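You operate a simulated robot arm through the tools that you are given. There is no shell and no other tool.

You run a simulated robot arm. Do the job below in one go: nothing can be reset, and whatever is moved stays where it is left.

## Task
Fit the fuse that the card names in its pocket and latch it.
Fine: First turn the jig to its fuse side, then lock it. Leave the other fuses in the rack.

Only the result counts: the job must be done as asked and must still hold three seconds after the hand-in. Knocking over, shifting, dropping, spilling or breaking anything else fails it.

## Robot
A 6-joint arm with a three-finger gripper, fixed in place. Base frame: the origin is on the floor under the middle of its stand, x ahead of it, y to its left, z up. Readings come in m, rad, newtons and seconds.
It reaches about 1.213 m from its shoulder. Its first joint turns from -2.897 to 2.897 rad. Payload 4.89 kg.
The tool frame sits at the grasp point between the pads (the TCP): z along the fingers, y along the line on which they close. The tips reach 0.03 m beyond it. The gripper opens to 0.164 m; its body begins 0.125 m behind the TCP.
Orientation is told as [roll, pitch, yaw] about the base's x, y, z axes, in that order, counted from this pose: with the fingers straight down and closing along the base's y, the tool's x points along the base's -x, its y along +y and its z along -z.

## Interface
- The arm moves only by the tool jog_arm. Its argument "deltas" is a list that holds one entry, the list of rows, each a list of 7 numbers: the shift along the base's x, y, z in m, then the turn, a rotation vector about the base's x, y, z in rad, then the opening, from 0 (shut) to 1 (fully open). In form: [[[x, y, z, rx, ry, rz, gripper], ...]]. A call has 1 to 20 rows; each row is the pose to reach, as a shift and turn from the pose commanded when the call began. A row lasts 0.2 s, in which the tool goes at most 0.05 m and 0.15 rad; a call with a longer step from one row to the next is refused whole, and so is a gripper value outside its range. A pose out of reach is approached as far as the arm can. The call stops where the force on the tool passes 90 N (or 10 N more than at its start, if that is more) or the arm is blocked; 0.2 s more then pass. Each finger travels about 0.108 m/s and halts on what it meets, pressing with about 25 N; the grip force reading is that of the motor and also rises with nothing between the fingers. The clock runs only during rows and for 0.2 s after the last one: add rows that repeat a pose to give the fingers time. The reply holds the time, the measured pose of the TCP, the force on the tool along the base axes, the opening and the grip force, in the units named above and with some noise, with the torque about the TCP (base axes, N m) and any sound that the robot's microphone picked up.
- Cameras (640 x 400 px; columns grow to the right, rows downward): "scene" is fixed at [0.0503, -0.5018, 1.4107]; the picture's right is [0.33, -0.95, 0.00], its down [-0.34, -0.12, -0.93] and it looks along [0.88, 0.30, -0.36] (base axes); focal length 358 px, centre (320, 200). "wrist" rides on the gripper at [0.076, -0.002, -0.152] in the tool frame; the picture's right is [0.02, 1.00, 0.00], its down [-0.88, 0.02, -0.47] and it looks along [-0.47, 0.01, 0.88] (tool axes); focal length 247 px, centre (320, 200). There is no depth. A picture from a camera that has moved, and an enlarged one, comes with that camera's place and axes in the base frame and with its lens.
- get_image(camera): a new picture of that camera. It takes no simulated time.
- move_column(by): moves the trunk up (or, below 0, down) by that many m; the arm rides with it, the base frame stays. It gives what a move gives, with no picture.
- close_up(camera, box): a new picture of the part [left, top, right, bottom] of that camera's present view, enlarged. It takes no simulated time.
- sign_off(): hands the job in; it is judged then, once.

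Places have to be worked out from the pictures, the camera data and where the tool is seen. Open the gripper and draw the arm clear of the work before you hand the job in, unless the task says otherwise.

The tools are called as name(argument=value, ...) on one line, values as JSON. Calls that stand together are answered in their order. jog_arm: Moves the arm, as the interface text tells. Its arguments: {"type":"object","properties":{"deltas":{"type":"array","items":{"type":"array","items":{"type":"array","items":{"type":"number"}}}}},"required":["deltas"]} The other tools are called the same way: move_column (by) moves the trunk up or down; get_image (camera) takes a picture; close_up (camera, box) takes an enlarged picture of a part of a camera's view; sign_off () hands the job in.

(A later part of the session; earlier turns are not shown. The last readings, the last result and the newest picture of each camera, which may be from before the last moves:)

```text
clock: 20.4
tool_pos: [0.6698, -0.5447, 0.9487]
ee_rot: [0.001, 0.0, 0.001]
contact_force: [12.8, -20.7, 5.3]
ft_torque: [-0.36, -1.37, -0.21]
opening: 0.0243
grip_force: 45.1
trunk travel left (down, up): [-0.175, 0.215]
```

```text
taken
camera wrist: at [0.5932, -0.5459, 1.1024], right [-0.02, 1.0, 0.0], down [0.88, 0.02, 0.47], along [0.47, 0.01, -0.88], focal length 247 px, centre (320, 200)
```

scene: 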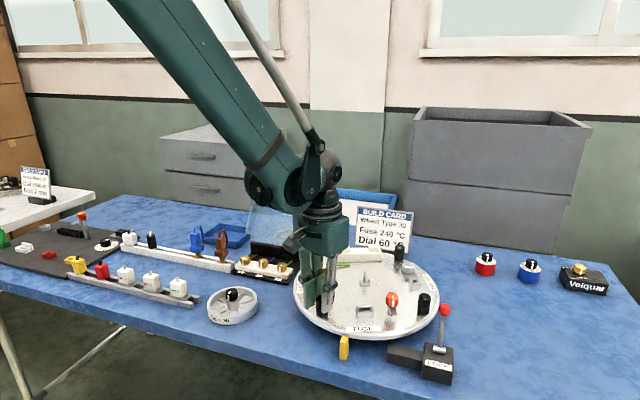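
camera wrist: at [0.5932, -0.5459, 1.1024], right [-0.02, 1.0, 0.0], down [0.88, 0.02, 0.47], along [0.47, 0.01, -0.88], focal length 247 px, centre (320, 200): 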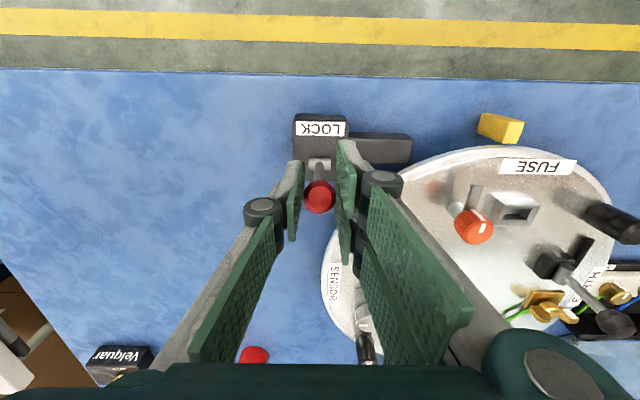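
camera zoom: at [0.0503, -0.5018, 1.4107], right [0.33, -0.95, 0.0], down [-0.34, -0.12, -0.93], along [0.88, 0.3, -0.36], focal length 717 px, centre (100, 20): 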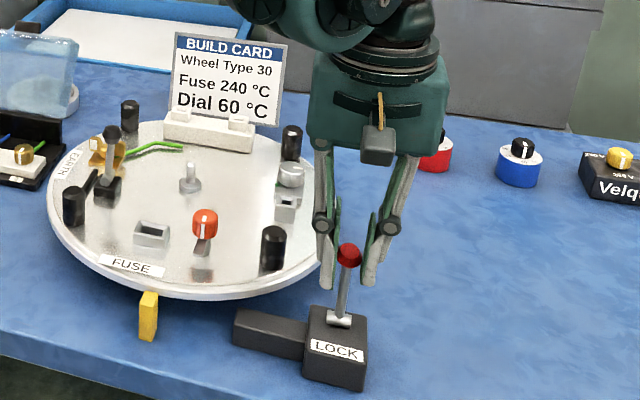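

Still moving freely at constant friction. I go on further down the arc and watch for a stop or click.

jog_arm(deltas=[[[-0.0075, -0.0005, -0.0017, 0, 0, 0, 0.08], [-0.0148, -0.0005, -0.004, 0, 0, 0, 0.08], [-0.0218, -0.0005, -0.0069, 0, 0, 0, 0.08], [-0.0286, -0.0005, -0.0104, 0, 0, 0, 0.08], [-0.0286, -0.0005, -0.0104, 0, 0, 0, 0.08]]])

close_up(camera="scene", box=[370, 190, 490, 390])

```text
clock: 21.6
tool_pos: [0.6397, -0.5428, 0.9387]
ee_rot: [0.001, 0.0, 0.003]
contact_force: [-2.0, 22.9, -1.2]
ft_torque: [0.19, 0.18, 0.61]
opening: 0.0226
grip_force: 11.0
trunk travel left (down, up): [-0.175, 0.215]
```

```text
2.00 times, centred on (430, 290) of scene
camera zoom: at [0.0503, -0.5018, 1.4107], right [0.33, -0.95, 0.0], down [-0.34, -0.12, -0.93], along [0.88, 0.3, -0.36], focal length 717 px, centre (100, 20)
```

zoom: 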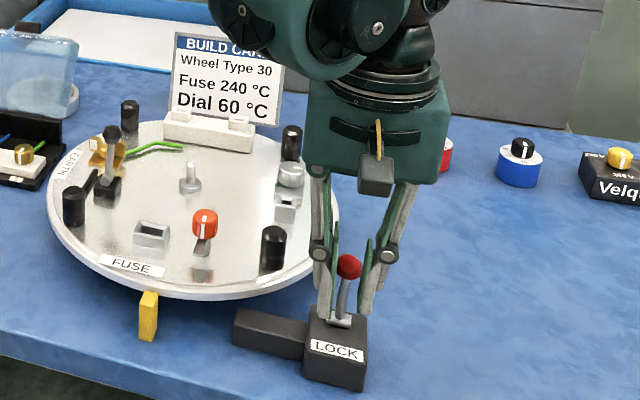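

Opening changed and force reversed, so the ball may have slid in the pads at an end stop. I look from the wrist camera.

get_image(camera="wrist")

close_up(camera="wrist", box=[260, 110, 420, 250])

close_up(camera="scene", box=[400, 290, 480, 390])

```text
taken
camera wrist: at [0.5644, -0.5452, 1.0924], right [-0.02, 1.0, 0.0], down [0.88, 0.02, 0.47], along [0.47, 0.01, -0.88], focal length 247 px, centre (320, 200)
```

wrist: 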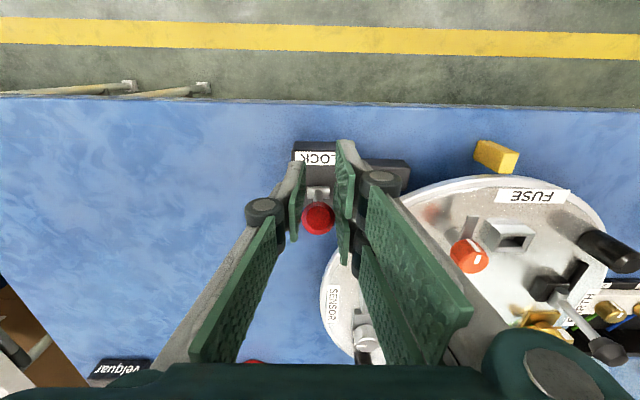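

```text
2.86 times, centred on (340, 180) of wrist
camera zoom: at [0.5644, -0.5452, 1.0924], right [-0.02, 1.0, 0.0], down [0.88, 0.02, 0.47], along [0.47, 0.01, -0.88], focal length 706 px, centre (263, 257)
```

zoom: 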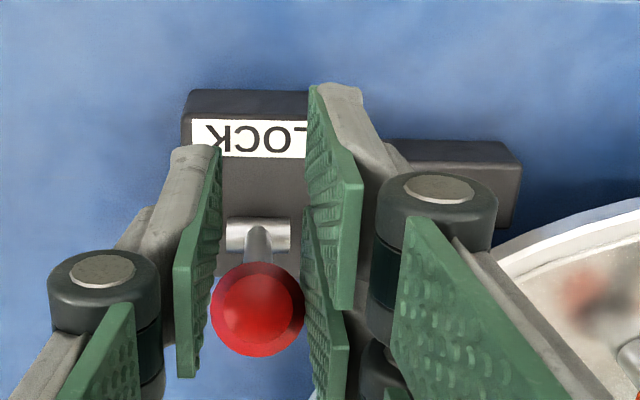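

```text
4.00 times, centred on (440, 340) of scene
camera zoom: at [0.0503, -0.5018, 1.4107], right [0.33, -0.95, 0.0], down [-0.34, -0.12, -0.93], along [0.88, 0.3, -0.36], focal length 1434 px, centre (-160, -360)
```

zoom: 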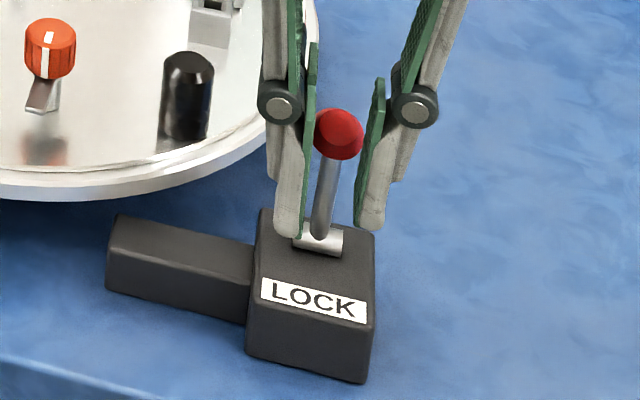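

The ball is now at about (0.666, -0.545, 0.932): the lever swung from +18° to about -12°, then slipped in the pads, which suggests an end stop. I compare the lock bar with the earlier view.

close_up(camera="scene", box=[320, 310, 470, 390])

close_up(camera="wrist", box=[280, 120, 580, 280])

```text
4.27 times, centred on (395, 350) of scene
camera zoom: at [0.0503, -0.5018, 1.4107], right [0.33, -0.95, 0.0], down [-0.34, -0.12, -0.93], along [0.88, 0.3, -0.36], focal length 1529 px, centre (0, -440)
```

zoom: 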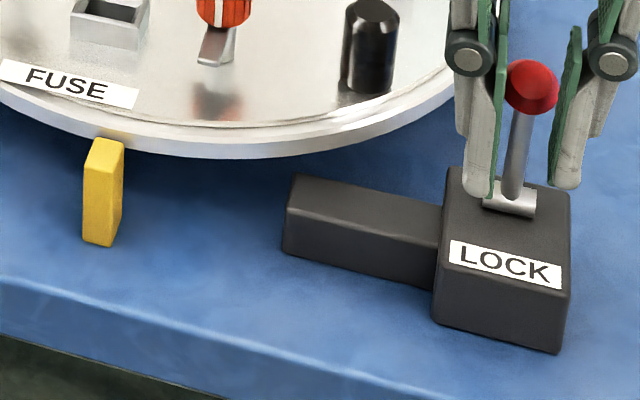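

```text
2.13 times, centred on (430, 200) of wrist
camera zoom: at [0.5644, -0.5452, 1.0924], right [-0.02, 1.0, 0.0], down [0.88, 0.02, 0.47], along [0.47, 0.01, -0.88], focal length 527 px, centre (85, 200)
```

zoom: 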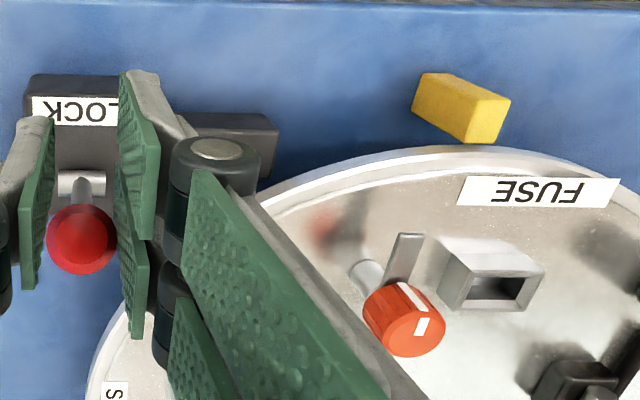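

The bar itself looks the same. To make sure the lever is really at its end stop, I reopen, re-centre on the ball and re-grip to test with a measured pull.

jog_arm(deltas=[[[0, 0, 0, 0, 0, 0, 0.25], [0, 0, 0, 0, 0, 0, 0.4], [0, 0, 0.003, 0, 0, 0, 0.4], [0.013, -0.001, 0.007, 0, 0, 0, 0.4], [0.026, -0.002, 0.007, 0, 0, 0, 0.4], [0.026, -0.002, 0.007, 0, 0, 0, 0.3], [0.026, -0.002, 0.007, 0, 0, 0, 0.2], [0.026, -0.002, 0.007, 0, 0, 0, 0.1], [0.026, -0.002, 0.007, 0, 0, 0, 0.08], [0.026, -0.002, 0.007, 0, 0, 0, 0.08]]])

close_up(camera="wrist", box=[240, 110, 420, 250])

```text
clock: 23.8
tool_pos: [0.6663, -0.5445, 0.9464]
ee_rot: [0.0, -0.002, 0.003]
contact_force: [-4.0, 42.7, -14.1]
ft_torque: [0.66, 0.63, -0.04]
opening: 0.0237
grip_force: 44.3
trunk travel left (down, up): [-0.175, 0.215]
```

```text
2.86 times, centred on (330, 180) of wrist
camera zoom: at [0.5913, -0.5464, 1.0998], right [-0.02, 1.0, 0.0], down [0.88, 0.02, 0.47], along [0.47, 0.01, -0.88], focal length 706 px, centre (291, 257)
```

zoom: 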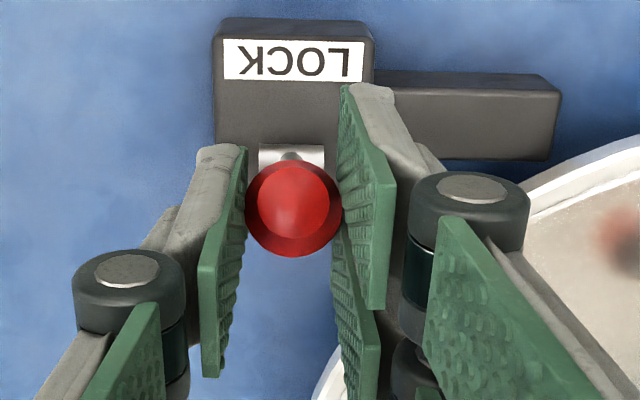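

Re-gripped at the ball. I now pull -x by a few mm in steps to see if the force climbs (a hard stop) or stays at friction level.

jog_arm(deltas=[[[0, 0.001, 0, 0, 0, 0, 0.08], [-0.002, 0.001, 0, 0, 0, 0, 0.08], [-0.004, 0.001, 0, 0, 0, 0, 0.08]]])

```text
clock: 24.6
tool_pos: [0.6642, -0.5448, 0.9464]
ee_rot: [-0.002, 0.001, 0.003]
contact_force: [16.7, 30.8, -7.9]
ft_torque: [0.38, -1.5, -0.09]
opening: 0.0237
grip_force: 45.5
trunk travel left (down, up): [-0.175, 0.215]
```

jog_arm(deltas=[[[-0.002, 0.0005, 0, 0, 0, 0, 0.08], [-0.004, 0.0005, 0, 0, 0, 0, 0.08], [-0.004, 0.0005, 0, 0, 0, 0, 0.08]]])

close_up(camera="wrist", box=[240, 110, 420, 250])

```text
clock: 25.4
tool_pos: [0.6603, -0.544, 0.9445]
ee_rot: [0.0, 0.0, 0.002]
contact_force: [19.0, 26.3, -13.8]
ft_torque: [0.24, -1.47, 0.02]
opening: 0.024
grip_force: 44.9
trunk travel left (down, up): [-0.175, 0.215]
```

```text
2.86 times, centred on (330, 180) of wrist
camera zoom: at [0.5835, -0.546, 1.0991], right [-0.02, 1.0, 0.0], down [0.88, 0.02, 0.47], along [0.47, 0.01, -0.88], focal length 706 px, centre (291, 257)
```

zoom: 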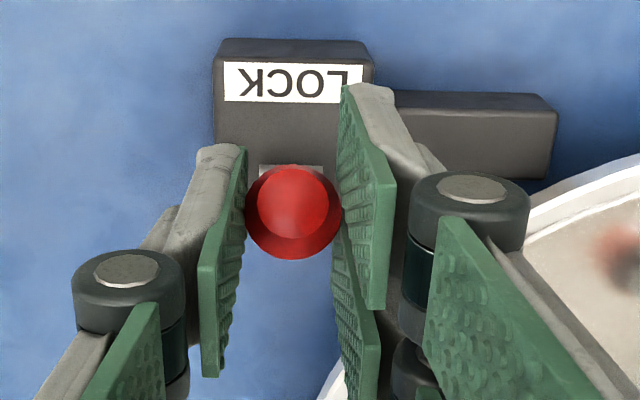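

The ball kept moving with the tool, so it is not yet at the stop; the earlier slip was within the grip. I continue the arc slowly.

jog_arm(deltas=[[[-0.0025, 0.0005, -0.001, 0, 0, 0, 0.05], [-0.005, 0.0005, -0.002, 0, 0, 0, 0.05], [-0.0075, 0.0005, -0.0031, 0, 0, 0, 0.05], [-0.0075, 0.0005, -0.0031, 0, 0, 0, 0.05]]])

close_up(camera="wrist", box=[240, 110, 420, 250])

close_up(camera="scene", box=[400, 290, 480, 390])

```text
clock: 26.4
tool_pos: [0.6525, -0.5448, 0.9435]
ee_rot: [-0.001, 0.0, 0.0]
contact_force: [14.2, 13.5, 3.7]
ft_torque: [0.11, -1.48, -0.01]
opening: 0.0244
grip_force: 45.4
trunk travel left (down, up): [-0.175, 0.215]
```

```text
2.86 times, centred on (330, 180) of wrist
camera zoom: at [0.5752, -0.5458, 1.0967], right [-0.02, 1.0, 0.0], down [0.88, 0.02, 0.47], along [0.47, 0.01, -0.88], focal length 706 px, centre (291, 257)
```

zoom: 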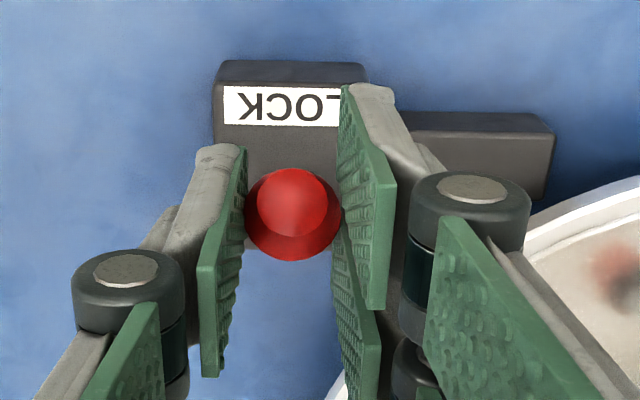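

```text
4.00 times, centred on (440, 340) of scene
camera zoom: at [0.0503, -0.5018, 1.4107], right [0.33, -0.95, 0.0], down [-0.34, -0.12, -0.93], along [0.88, 0.3, -0.36], focal length 1434 px, centre (-160, -360)
```

zoom: 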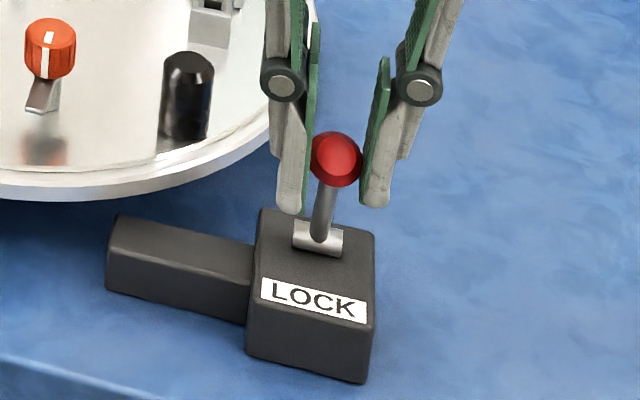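

It still moves at about 14 N. I continue to roughly -40°.

jog_arm(deltas=[[[-0.0034, 0, -0.0017, 0, 0, 0, 0.05], [-0.0067, 0, -0.0035, 0, 0, 0, 0.05], [-0.01, 0, -0.0055, 0, 0, 0, 0.05], [-0.013, 0, -0.0075, 0, 0, 0, 0.05], [-0.013, 0, -0.0075, 0, 0, 0, 0.05]]])

close_up(camera="wrist", box=[240, 110, 420, 250])

close_up(camera="scene", box=[400, 290, 480, 390])

```text
clock: 27.6
tool_pos: [0.6388, -0.5458, 0.9355]
ee_rot: [-0.001, -0.001, -0.001]
contact_force: [11.1, 0.0, 7.7]
ft_torque: [-0.03, -1.37, -0.01]
opening: 0.024
grip_force: 44.8
trunk travel left (down, up): [-0.175, 0.215]
```

```text
2.86 times, centred on (330, 180) of wrist
camera zoom: at [0.5621, -0.5458, 1.089], right [-0.02, 1.0, 0.0], down [0.88, 0.02, 0.47], along [0.47, 0.01, -0.88], focal length 706 px, centre (291, 257)
```

zoom: 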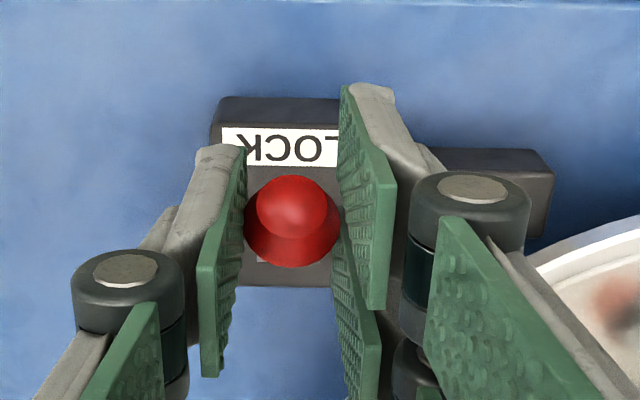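

```text
4.00 times, centred on (440, 340) of scene
camera zoom: at [0.0503, -0.5018, 1.4107], right [0.33, -0.95, 0.0], down [-0.34, -0.12, -0.93], along [0.88, 0.3, -0.36], focal length 1434 px, centre (-160, -360)
```

zoom: 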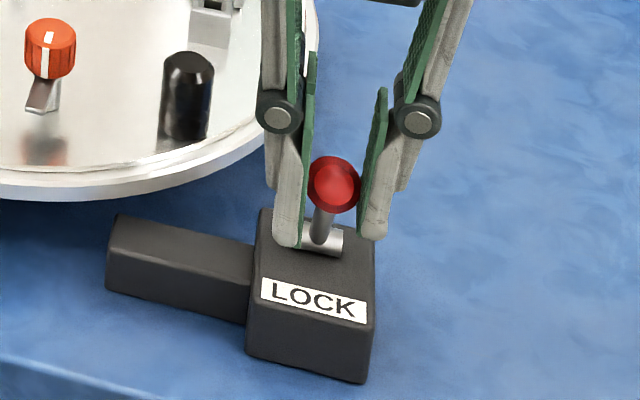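

The lever keeps coming, now at about -35°. I continue to about -50°.

jog_arm(deltas=[[[-0.003, 0, -0.0023, 0, 0, 0, 0.05], [-0.006, 0, -0.0046, 0, 0, 0, 0.05], [-0.0088, 0, -0.0071, 0, 0, 0, 0.05], [-0.0115, 0, -0.0097, 0, 0, 0, 0.05], [-0.014, 0, -0.0124, 0, 0, 0, 0.05], [-0.0166, 0, -0.0152, 0, 0, 0, 0.05], [-0.0166, 0, -0.0152, 0, 0, 0, 0.05]]])

close_up(camera="wrist", box=[240, 110, 420, 250])

close_up(camera="scene", box=[400, 290, 480, 390])

```text
clock: 29.2
tool_pos: [0.6212, -0.5443, 0.9189]
ee_rot: [0.0, 0.001, 0.001]
contact_force: [19.0, -13.1, 21.8]
ft_torque: [-0.17, -0.4, -0.06]
opening: 0.024
grip_force: 45.1
trunk travel left (down, up): [-0.175, 0.215]
```

```text
2.86 times, centred on (330, 180) of wrist
camera zoom: at [0.5458, -0.5458, 1.0733], right [-0.02, 1.0, 0.0], down [0.88, 0.02, 0.47], along [0.47, 0.01, -0.88], focal length 706 px, centre (291, 257)
```

zoom: 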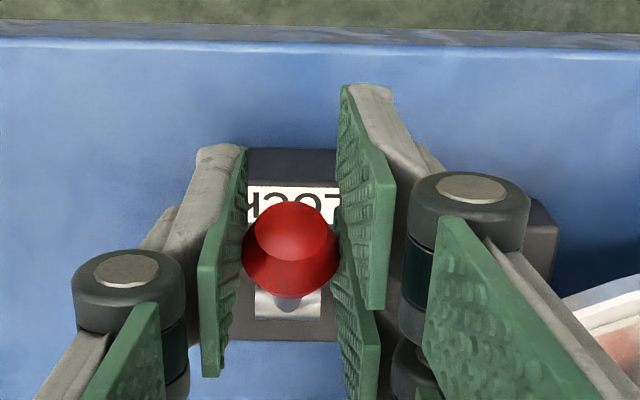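

```text
4.00 times, centred on (440, 340) of scene
camera zoom: at [0.0503, -0.5018, 1.4107], right [0.33, -0.95, 0.0], down [-0.34, -0.12, -0.93], along [0.88, 0.3, -0.36], focal length 1434 px, centre (-160, -360)
```

zoom: 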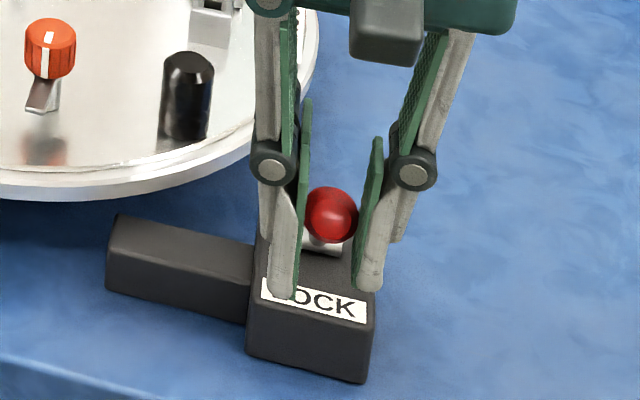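

The ball lags in the grip again with about 29 N tangential force, at roughly -43°; this may be the end stop. I re-centre on the ball and pull tangentially once more to check.

jog_arm(deltas=[[[0, 0, 0, 0, 0, 0, 0.2], [0, 0, 0, 0, 0, 0, 0.35], [0.004, 0, 0.006, 0, 0, 0, 0.35], [0.007, 0, 0.009, 0, 0, 0, 0.35], [0.007, 0, 0.009, 0, 0, 0, 0.25], [0.007, 0, 0.009, 0, 0, 0, 0.15], [0.007, 0, 0.009, 0, 0, 0, 0.05], [0.007, 0, 0.009, 0, 0, 0, 0.05], [0.007, 0, 0.009, 0, 0, 0, 0.05]]])

close_up(camera="wrist", box=[240, 110, 420, 250])

close_up(camera="scene", box=[400, 290, 480, 390])

```text
clock: 31.2
tool_pos: [0.6285, -0.5453, 0.9278]
ee_rot: [0.0, 0.002, 0.001]
contact_force: [-0.7, -1.5, -0.8]
ft_torque: [-0.01, 0.12, -0.02]
opening: 0.0244
grip_force: 45.7
trunk travel left (down, up): [-0.175, 0.215]
```

```text
2.86 times, centred on (330, 180) of wrist
camera zoom: at [0.5526, -0.5459, 1.0822], right [-0.02, 1.0, 0.0], down [0.88, 0.02, 0.47], along [0.47, 0.01, -0.88], focal length 706 px, centre (291, 257)
```

zoom: 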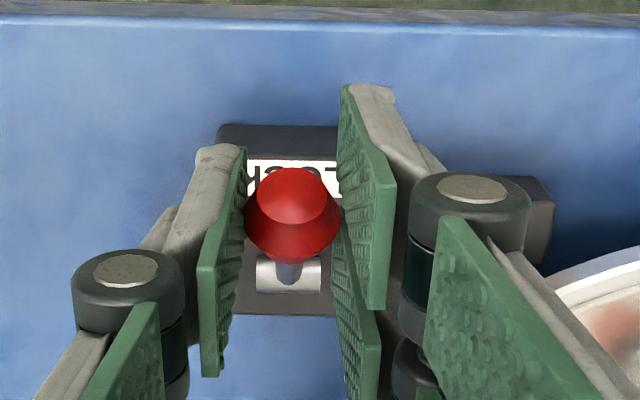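

```text
4.00 times, centred on (440, 340) of scene
camera zoom: at [0.0503, -0.5018, 1.4107], right [0.33, -0.95, 0.0], down [-0.34, -0.12, -0.93], along [0.88, 0.3, -0.36], focal length 1434 px, centre (-160, -360)
```

zoom: 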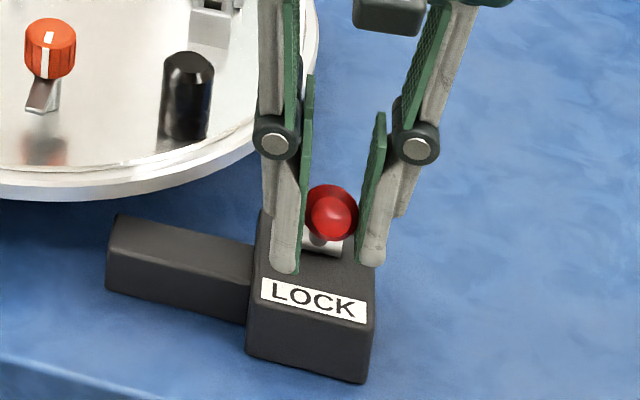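

jog_arm(deltas=[[[-0.0015, 0, -0.0014, 0, 0, 0, 0.05], [-0.003, 0, -0.0028, 0, 0, 0, 0.05], [-0.0044, 0, -0.0042, 0, 0, 0, 0.05], [-0.0044, 0, -0.0042, 0, 0, 0, 0.05]]])

close_up(camera="wrist", box=[240, 110, 420, 250])

close_up(camera="scene", box=[400, 290, 480, 390])

```text
clock: 32.2
tool_pos: [0.625, -0.544, 0.9244]
ee_rot: [0.001, 0.0, 0.001]
contact_force: [23.3, -5.4, 17.2]
ft_torque: [-0.1, -0.4, -0.02]
opening: 0.0239
grip_force: 45.3
trunk travel left (down, up): [-0.175, 0.215]
```

```text
2.86 times, centred on (330, 180) of wrist
camera zoom: at [0.5492, -0.5458, 1.0782], right [-0.02, 1.0, 0.0], down [0.88, 0.02, 0.47], along [0.47, 0.01, -0.88], focal length 706 px, centre (291, 257)
```

zoom: 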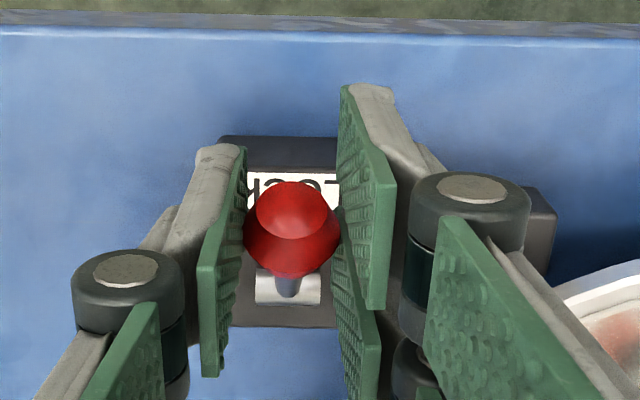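

```text
4.00 times, centred on (440, 340) of scene
camera zoom: at [0.0503, -0.5018, 1.4107], right [0.33, -0.95, 0.0], down [-0.34, -0.12, -0.93], along [0.88, 0.3, -0.36], focal length 1434 px, centre (-160, -360)
```

zoom: 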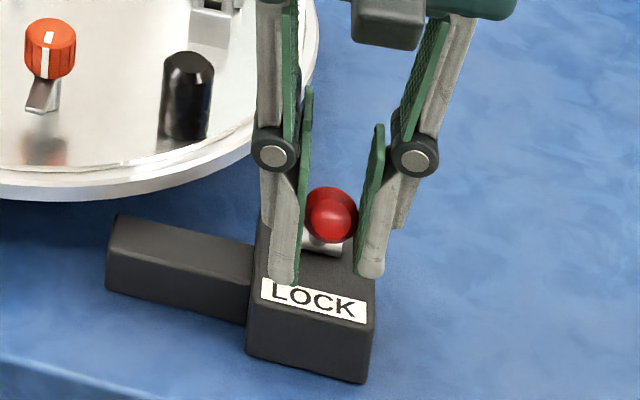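

The ball stayed put in the scene view while the pads slipped at about 29 N (twice the sliding friction), pointing to the end stop. To be sure, I open, rise, close the fingers and press down lightly on the ball from above.

jog_arm(deltas=[[[0, 0, 0, 0, 0, 0, 0.2], [0, 0, 0, 0, 0, 0, 0.35], [0, 0, 0.02, 0, 0, 0, 0.35], [0.002, 0, 0.05, 0, 0, 0, 0.3], [0.003, 0, 0.05, 0, 0, 0, 0.15], [0.003, 0, 0.05, 0, 0, 0, 0.0], [0.003, 0, 0.05, 0, 0, 0, 0.0], [0.003, 0, 0.05, 0, 0, 0, 0.0], [0.003, 0, 0.04, 0, 0, 0, 0.0]]])

close_up(camera="wrist", box=[240, 90, 420, 230])

close_up(camera="scene", box=[400, 290, 480, 390])

```text
clock: 34.2
tool_pos: [0.626, -0.5446, 0.9661]
ee_rot: [-0.001, 0.001, 0.001]
contact_force: [-0.5, 0.4, 0.0]
ft_torque: [-0.05, -0.05, -0.01]
opening: 0.0002
grip_force: 25.0
trunk travel left (down, up): [-0.175, 0.215]
```

```text
2.86 times, centred on (330, 160) of wrist
camera zoom: at [0.5504, -0.5456, 1.119], right [-0.02, 1.0, 0.0], down [0.88, 0.02, 0.47], along [0.47, 0.01, -0.88], focal length 706 px, centre (291, 314)
```

zoom: 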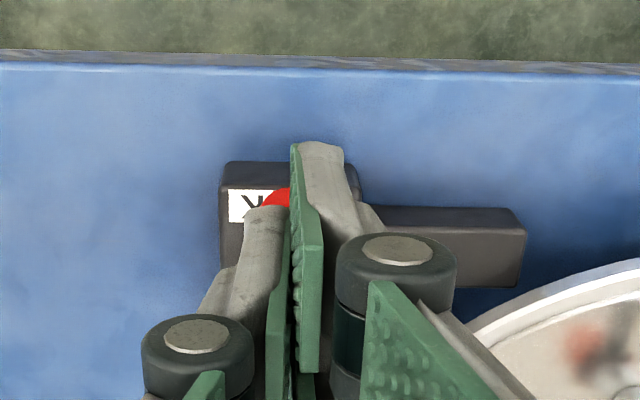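

```text
4.00 times, centred on (440, 340) of scene
camera zoom: at [0.0503, -0.5018, 1.4107], right [0.33, -0.95, 0.0], down [-0.34, -0.12, -0.93], along [0.88, 0.3, -0.36], focal length 1434 px, centre (-160, -360)
```

zoom: 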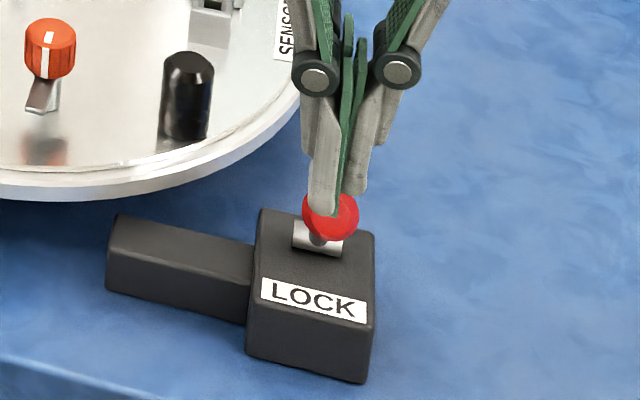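

The closed tips are just above the ball. I press down in small steps.

jog_arm(deltas=[[[0, 0, -0.003, 0, 0, 0, 0], [0, 0, -0.006, 0, 0, 0, 0], [0, 0, -0.009, 0, 0, 0, 0], [0, 0, -0.012, 0, 0, 0, 0], [0, 0, -0.015, 0, 0, 0, 0]]])

close_up(camera="scene", box=[400, 290, 480, 390])

```text
clock: 35.4
tool_pos: [0.6262, -0.5444, 0.9521]
ee_rot: [0.0, -0.002, 0.001]
contact_force: [1.1, -4.1, 19.3]
ft_torque: [-0.14, -0.1, 0.01]
opening: 0.006
grip_force: 44.9
trunk travel left (down, up): [-0.175, 0.215]
```

```text
4.00 times, centred on (440, 340) of scene
camera zoom: at [0.0503, -0.5018, 1.4107], right [0.33, -0.95, 0.0], down [-0.34, -0.12, -0.93], along [0.88, 0.3, -0.36], focal length 1434 px, centre (-160, -360)
```

zoom: 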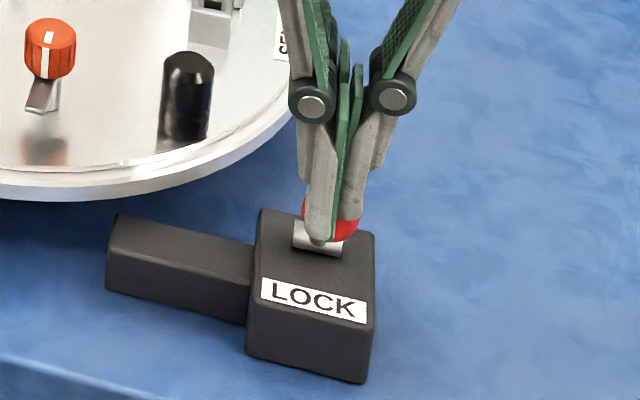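

The ball wedges between the tips, so this isn't a clean push. I lift off, go to the +x side of the ball and push -x with the side of the closed fingers instead.

jog_arm(deltas=[[[0, 0, 0.02, 0, 0, 0, 0], [0, 0, 0.04, 0, 0, 0, 0], [0.03, -0.005, 0.04, 0, 0, 0, 0], [0.064, -0.011, 0.04, 0, 0, 0, 0], [0.064, -0.011, 0.02, 0, 0, 0, 0], [0.064, -0.011, -0.012, 0, 0, 0, 0], [0.064, -0.011, -0.012, 0, 0, 0, 0]]])

get_image(camera="wrist")

close_up(camera="scene", box=[400, 270, 480, 370])

```text
clock: 37.0
tool_pos: [0.6905, -0.5562, 0.9363]
ee_rot: [0.001, -0.001, 0.003]
contact_force: [-0.2, 0.0, 0.0]
ft_torque: [-0.02, 0.0, -0.01]
opening: 0.0002
grip_force: 45.2
trunk travel left (down, up): [-0.175, 0.215]
```

```text
taken
camera wrist: at [0.6154, -0.5568, 1.0909], right [-0.02, 1.0, 0.0], down [0.88, 0.02, 0.47], along [0.47, 0.01, -0.88], focal length 247 px, centre (320, 200)
```

wrist: 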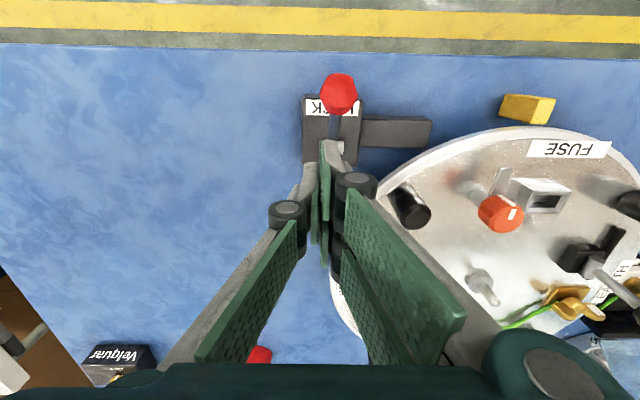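

```text
4.00 times, centred on (440, 320) of scene
camera zoom: at [0.0503, -0.5018, 1.4107], right [0.33, -0.95, 0.0], down [-0.34, -0.12, -0.93], along [0.88, 0.3, -0.36], focal length 1434 px, centre (-160, -280)
```

zoom: 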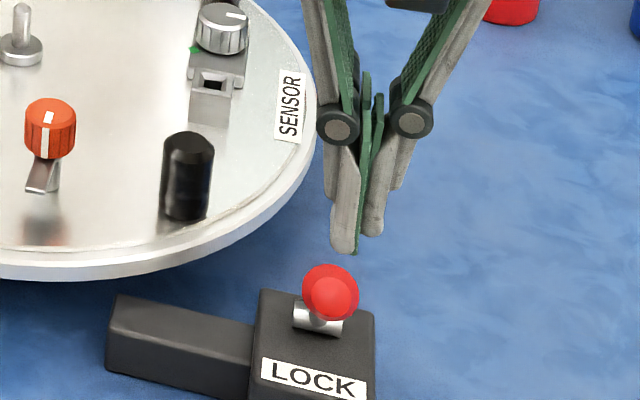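

The ball is at (0.628, -0.544, 0.915), fingers 1–2 cm behind it. I push -x.

jog_arm(deltas=[[[-0.005, 0, 0, 0, 0, 0, 0], [-0.01, 0, 0, 0, 0, 0, 0], [-0.014, 0, 0, 0, 0, 0, 0], [-0.017, 0, 0, 0, 0, 0, 0], [-0.02, 0, 0, 0, 0, 0, 0]]])

close_up(camera="scene", box=[400, 270, 480, 370])

```text
clock: 38.2
tool_pos: [0.6722, -0.5552, 0.9381]
ee_rot: [-0.001, -0.003, 0.001]
contact_force: [13.8, -1.0, -0.1]
ft_torque: [-0.04, -0.33, -0.1]
opening: 0.0
grip_force: 44.7
trunk travel left (down, up): [-0.175, 0.215]
```

```text
4.00 times, centred on (440, 320) of scene
camera zoom: at [0.0503, -0.5018, 1.4107], right [0.33, -0.95, 0.0], down [-0.34, -0.12, -0.93], along [0.88, 0.3, -0.36], focal length 1434 px, centre (-160, -280)
```

zoom: 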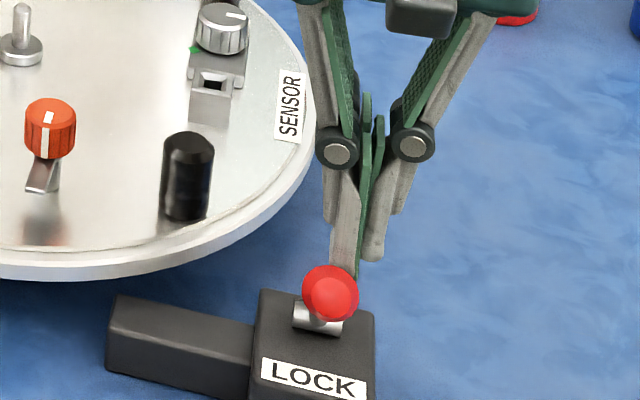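

Contact at 14 N with the ball unmoved. I push a few mm more.

jog_arm(deltas=[[[-0.003, 0, 0, 0, 0, 0, 0], [-0.006, 0, 0, 0, 0, 0, 0], [-0.009, 0, 0, 0, 0, 0, 0], [-0.012, 0, 0, 0, 0, 0, 0]]])

close_up(camera="scene", box=[400, 270, 480, 370])

```text
clock: 39.0
tool_pos: [0.671, -0.555, 0.9366]
ee_rot: [-0.001, -0.01, 0.005]
contact_force: [42.6, -5.5, 0.1]
ft_torque: [-0.21, -1.0, -0.24]
opening: 0.0
grip_force: 45.4
trunk travel left (down, up): [-0.175, 0.215]
stopped in row 4: the force on the tool passed its limit at 94 N (the readings are from after the stop); the commanded pose is now the measured one
```

```text
4.00 times, centred on (440, 320) of scene
camera zoom: at [0.0503, -0.5018, 1.4107], right [0.33, -0.95, 0.0], down [-0.34, -0.12, -0.93], along [0.88, 0.3, -0.36], focal length 1434 px, centre (-160, -280)
```

zoom: 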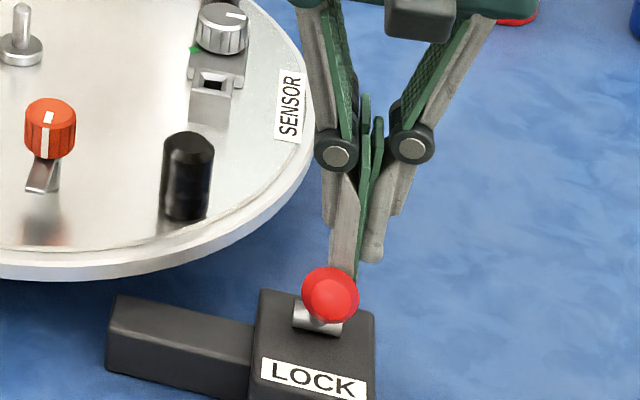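

The force hit 94 N with the ball unmoved: the lever is at its hard stop, so the jig is locked. I back off, rise and travel over to the fuse rack.

jog_arm(deltas=[[[0.015, 0, 0, 0, 0, 0, 0], [0.015, 0, 0.04, 0, 0, 0, 0], [0.015, 0, 0.085, 0, 0, 0, 0], [0.015, 0, 0.13, 0, 0, 0, 0.1], [0.015, 0.02, 0.165, 0, 0, 0, 0.2], [0.015, 0.07, 0.165, 0, 0, 0, 0.3], [0.015, 0.12, 0.165, 0, 0, 0, 0.4], [0.015, 0.17, 0.165, 0, 0, 0, 0.5], [0.015, 0.22, 0.165, 0, 0, 0, 0.5], [0.015, 0.27, 0.165, 0, 0, 0, 0.5], [0.015, 0.32, 0.165, 0, 0, 0, 0.5], [0.015, 0.37, 0.165, 0, 0, 0, 0.5], [0.015, 0.42, 0.165, 0, 0, 0, 0.5], [0.015, 0.47, 0.165, 0, 0, 0, 0.5], [0.015, 0.52, 0.165, 0, 0, 0, 0.5], [0.015, 0.57, 0.165, 0, 0, 0, 0.5], [0.015, 0.62, 0.165, 0, 0, 0, 0.5], [0.015, 0.665, 0.165, 0, 0, 0, 0.5], [0.015, 0.695, 0.165, 0, 0, 0, 0.5], [0.015, 0.695, 0.165, 0, 0, 0, 0.5]]])

get_image(camera="wrist")

get_image(camera="scene")

```text
clock: 43.2
tool_pos: [0.6825, 0.1402, 1.1025]
ee_rot: [-0.003, -0.008, 0.004]
contact_force: [0.6, -0.2, -0.7]
ft_torque: [-0.01, -0.01, 0.0]
opening: 0.0823
grip_force: 0.0
trunk travel left (down, up): [-0.175, 0.215]
```

```text
taken
camera wrist: at [0.6056, 0.1383, 1.2554], right [-0.03, 1.0, 0.0], down [0.88, 0.02, 0.48], along [0.48, 0.01, -0.88], focal length 247 px, centre (320, 200)
```

wrist: 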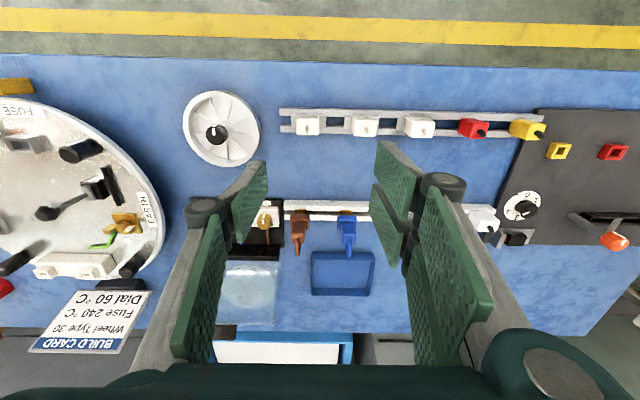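

```text
taken
```

scene: 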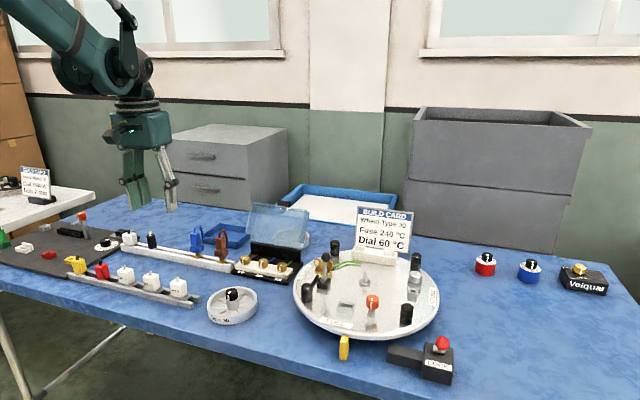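

The fuse rack is in view; the 240 °C fuse is the one at the end nearest the handwheel. I zoom in.

close_up(camera="wrist", box=[270, 95, 390, 155])

close_up(camera="wrist", box=[280, 95, 350, 155])

close_up(camera="scene", box=[150, 265, 210, 310])

```text
5.33 times, centred on (330, 125) of wrist
camera zoom: at [0.6056, 0.1383, 1.2554], right [-0.03, 1.0, 0.0], down [0.88, 0.02, 0.48], along [0.48, 0.01, -0.88], focal length 1317 px, centre (267, 600)
```

zoom: 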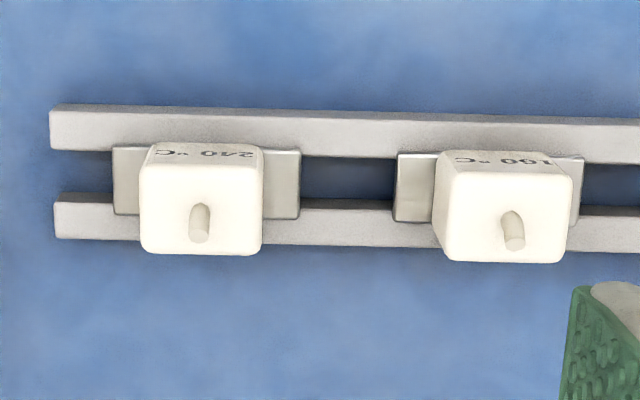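

```text
6.67 times, centred on (315, 125) of wrist
camera zoom: at [0.6056, 0.1383, 1.2554], right [-0.03, 1.0, 0.0], down [0.88, 0.02, 0.48], along [0.48, 0.01, -0.88], focal length 1646 px, centre (353, 700)
```

zoom: 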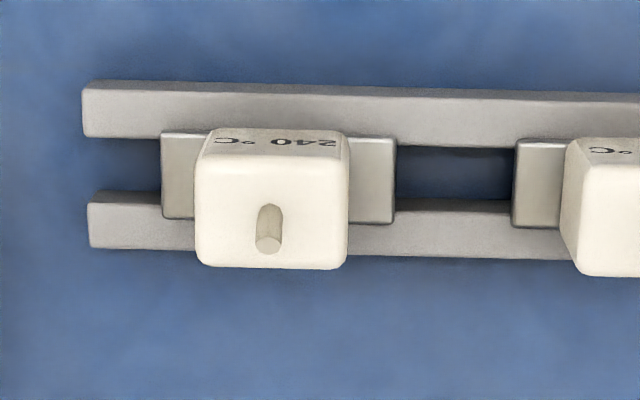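

```text
8.89 times, centred on (180, 288) of scene
camera zoom: at [0.0503, -0.5018, 1.4107], right [0.33, -0.95, 0.0], down [-0.34, -0.12, -0.93], along [0.88, 0.3, -0.36], focal length 3186 px, centre (1564, -578)
```

zoom: 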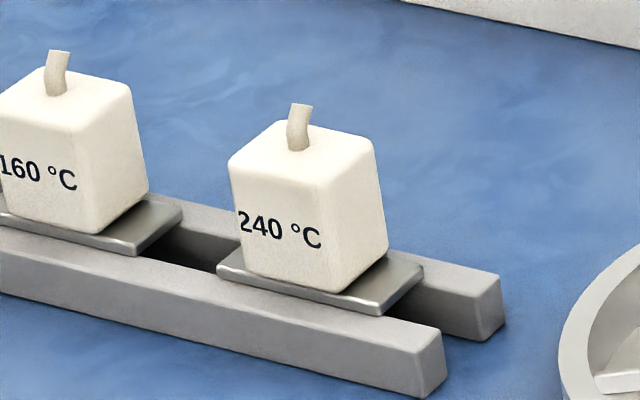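

The 240 °C fuse: body about 25 mm (x) × 35 mm (y), top centre near (0.691, 0.122, 0.861), steel plate at z≈0.816 extending to both sides in y. I level the slight wrist tilt left from the stop and move above it.

jog_arm(deltas=[[[0.002, -0.005, -0.02, 0.002, 0.008, -0.004, 0.5], [0.004, -0.01, -0.04, 0.002, 0.008, -0.004, 0.5], [0.006, -0.015, -0.06, 0.002, 0.008, -0.004, 0.5], [0.008, -0.019, -0.08, 0.002, 0.008, -0.004, 0.5], [0.008, -0.019, -0.08, 0.002, 0.008, -0.004, 0.5]]])

```text
clock: 44.4
tool_pos: [0.6903, 0.1192, 1.0221]
ee_rot: [0.001, 0.001, 0.002]
contact_force: [-0.5, 0.6, 0.2]
ft_torque: [0.01, -0.03, -0.01]
opening: 0.0819
grip_force: 0.0
trunk travel left (down, up): [-0.175, 0.215]
```

Level again. Now I turn the tool -90° so that the fingers close along x over the fuse.

jog_arm(deltas=[[[0, 0, 0, 0, 0, -0.131, 0.5], [0, 0, 0, 0, 0, -0.262, 0.5], [0, 0, 0, 0, 0, -0.393, 0.5], [0, 0, 0, 0, 0, -0.524, 0.5], [0, 0, 0, 0, 0, -0.655, 0.5], [0, 0, 0, 0, 0, -0.786, 0.5], [0, 0, 0, 0, 0, -0.917, 0.5], [0, 0, 0, 0, 0, -1.048, 0.5], [0, 0, 0, 0, 0, -1.179, 0.5], [0, 0, 0, 0, 0, -1.31, 0.5], [0, 0, 0, 0, 0, -1.441, 0.5], [0, 0, 0, 0, 0, -1.572, 0.5], [0, 0, 0, 0, 0, -1.572, 0.5]]])

get_image(camera="wrist")

close_up(camera="wrist", box=[270, 90, 370, 200])

```text
clock: 47.2
tool_pos: [0.6891, 0.1207, 1.0232]
ee_rot: [0.003, 0.001, -1.574]
contact_force: [0.0, 0.4, 0.7]
ft_torque: [0.01, 0.04, 0.02]
opening: 0.0819
grip_force: 0.0
trunk travel left (down, up): [-0.175, 0.215]
```

```text
taken
camera wrist: at [0.6885, 0.1973, 1.1766], right [1.0, 0.02, 0.0], down [0.02, -0.88, 0.47], along [0.01, -0.47, -0.88], focal length 247 px, centre (320, 200)
```

wrist: 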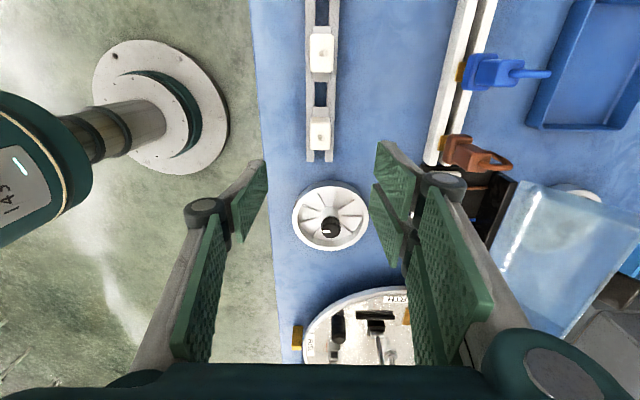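

```text
3.64 times, centred on (320, 145) of wrist
camera zoom: at [0.6885, 0.1973, 1.1766], right [1.0, 0.02, 0.0], down [0.02, -0.88, 0.47], along [0.01, -0.47, -0.88], focal length 898 px, centre (320, 400)
```

zoom: 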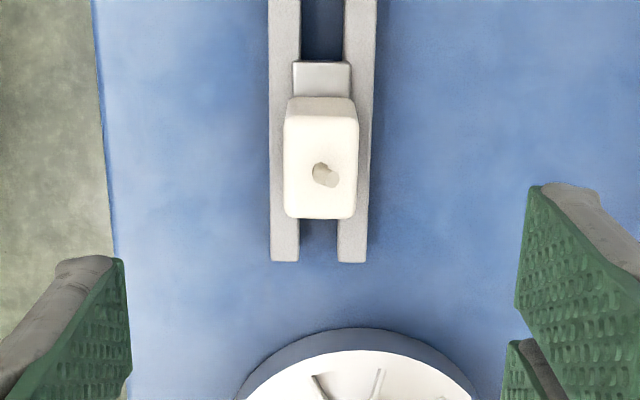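

The fuse centre is at (0.690, 0.121), aligned with the tool. I descend with tips to z≈0.828, just above the steel plate.

jog_arm(deltas=[[[0.0005, 0.0002, -0.03, 0, 0, 0, 0.5], [0.001, 0.0005, -0.06, 0, 0, 0, 0.5], [0.0012, 0.0005, -0.09, 0, 0, 0, 0.45], [0.0012, 0.0005, -0.12, 0, 0, 0, 0.45], [0.0012, 0.0005, -0.145, 0, 0, 0, 0.45], [0.0012, 0.0005, -0.165, 0, 0, 0, 0.45], [0.0012, 0.0005, -0.165, 0, 0, 0, 0.45]]])

get_image(camera="wrist")

close_up(camera="scene", box=[130, 240, 230, 320])

```text
clock: 48.8
tool_pos: [0.6904, 0.1209, 0.8583]
ee_rot: [0.003, 0.003, -1.572]
contact_force: [0.8, -0.6, 0.3]
ft_torque: [0.02, 0.05, 0.03]
opening: 0.0739
grip_force: 0.0
trunk travel left (down, up): [-0.175, 0.215]
```

```text
taken
camera wrist: at [0.6896, 0.1982, 1.0121], right [1.0, 0.02, 0.0], down [0.02, -0.88, 0.47], along [0.01, -0.47, -0.88], focal length 247 px, centre (320, 200)
```

wrist: 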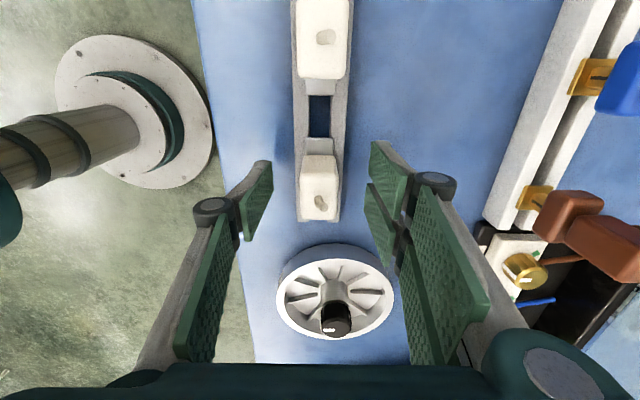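

```text
5.00 times, centred on (180, 280) of scene
camera zoom: at [0.0503, -0.5018, 1.4107], right [0.33, -0.95, 0.0], down [-0.34, -0.12, -0.93], along [0.88, 0.3, -0.36], focal length 1792 px, centre (1020, -200)
```

zoom: 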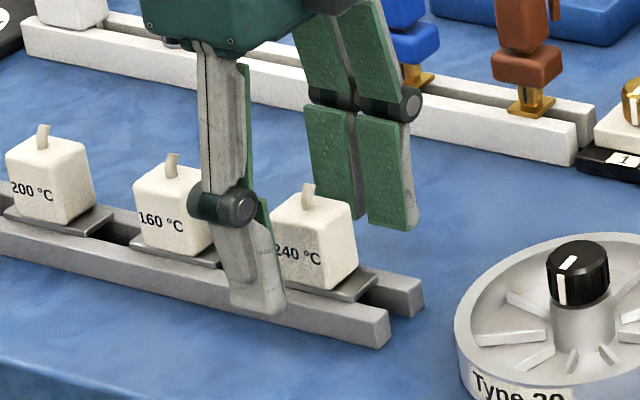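

The fuse stands centred between the pads. I close on it.

jog_arm(deltas=[[[0, 0, 0, 0, 0, 0, 0.3], [0, 0, 0, 0, 0, 0, 0.2], [0, 0, 0, 0, 0, 0, 0.1], [0, 0, 0, 0, 0, 0, 0.05], [0, 0, 0, 0, 0, 0, 0.05], [0, 0, 0, 0, 0, 0, 0.05]]])

close_up(camera="wrist", box=[240, 100, 400, 260])

close_up(camera="scene", box=[130, 240, 230, 320])

```text
clock: 50.2
tool_pos: [0.6906, 0.1216, 0.859]
ee_rot: [0.001, 0.001, -1.572]
contact_force: [0.1, -0.3, -0.1]
ft_torque: [0.02, 0.0, 0.0]
opening: 0.0252
grip_force: 25.0
trunk travel left (down, up): [-0.175, 0.215]
```

```text
2.50 times, centred on (320, 180) of wrist
camera zoom: at [0.6895, 0.1982, 1.0123], right [1.0, 0.02, 0.0], down [0.02, -0.88, 0.47], along [0.01, -0.47, -0.88], focal length 617 px, centre (320, 250)
```

zoom: 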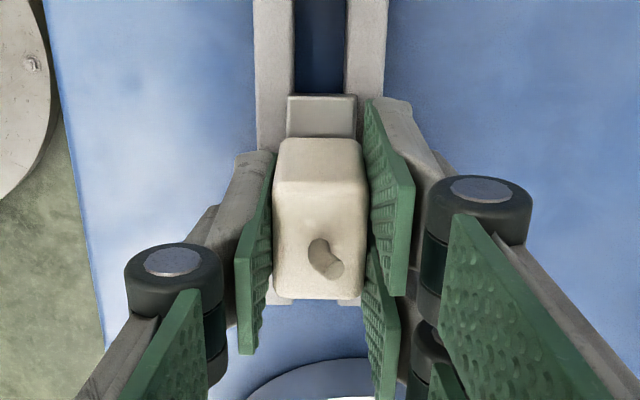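

```text
5.00 times, centred on (180, 280) of scene
camera zoom: at [0.0503, -0.5018, 1.4107], right [0.33, -0.95, 0.0], down [-0.34, -0.12, -0.93], along [0.88, 0.3, -0.36], focal length 1792 px, centre (1020, -200)
```

zoom: 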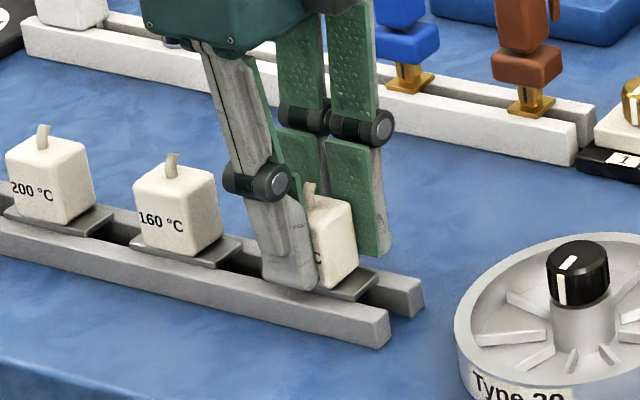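

Held at 25.2 mm opening. I lift straight up slowly and check.

jog_arm(deltas=[[[0, 0, 0, 0, 0, 0, 0.05], [0, 0, 0.01, 0, 0, 0, 0.05], [0, 0, 0.025, 0, 0, 0, 0.05], [0, 0, 0.045, 0, 0, 0, 0.05], [0, 0, 0.075, 0, 0, 0, 0.05], [0, 0, 0.11, 0, 0, 0, 0.05], [0, 0, 0.15, 0, 0, 0, 0.05], [0, 0, 0.18, 0, 0, 0, 0.05], [0, 0, 0.18, 0, 0, 0, 0.05]]])

close_up(camera="wrist", box=[240, 100, 400, 260])

close_up(camera="scene", box=[110, 180, 230, 320])

```text
clock: 52.2
tool_pos: [0.6896, 0.1208, 1.0385]
ee_rot: [0.002, 0.001, -1.572]
contact_force: [-0.7, -0.5, 0.8]
ft_torque: [0.05, -0.05, 0.01]
opening: 0.0252
grip_force: 24.8
trunk travel left (down, up): [-0.175, 0.215]
```

```text
2.50 times, centred on (320, 180) of wrist
camera zoom: at [0.6899, 0.1977, 1.1921], right [1.0, 0.02, 0.0], down [0.02, -0.88, 0.47], along [0.01, -0.47, -0.88], focal length 617 px, centre (320, 250)
```

zoom: 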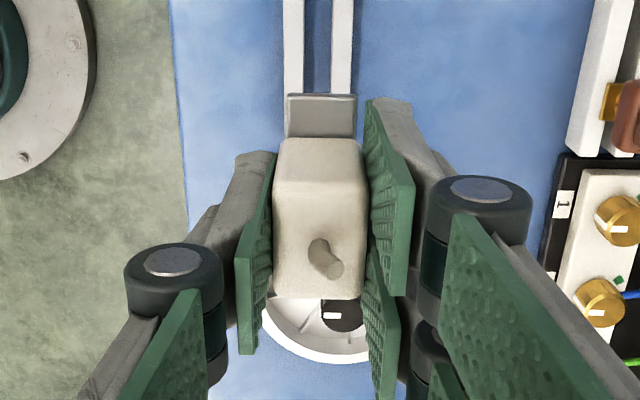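

```text
2.86 times, centred on (170, 250) of scene
camera zoom: at [0.0503, -0.5018, 1.4107], right [0.33, -0.95, 0.0], down [-0.34, -0.12, -0.93], along [0.88, 0.3, -0.36], focal length 1024 px, centre (749, 57)
```

zoom: 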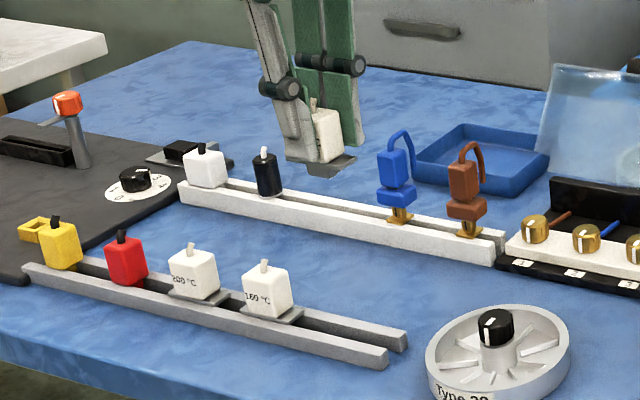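

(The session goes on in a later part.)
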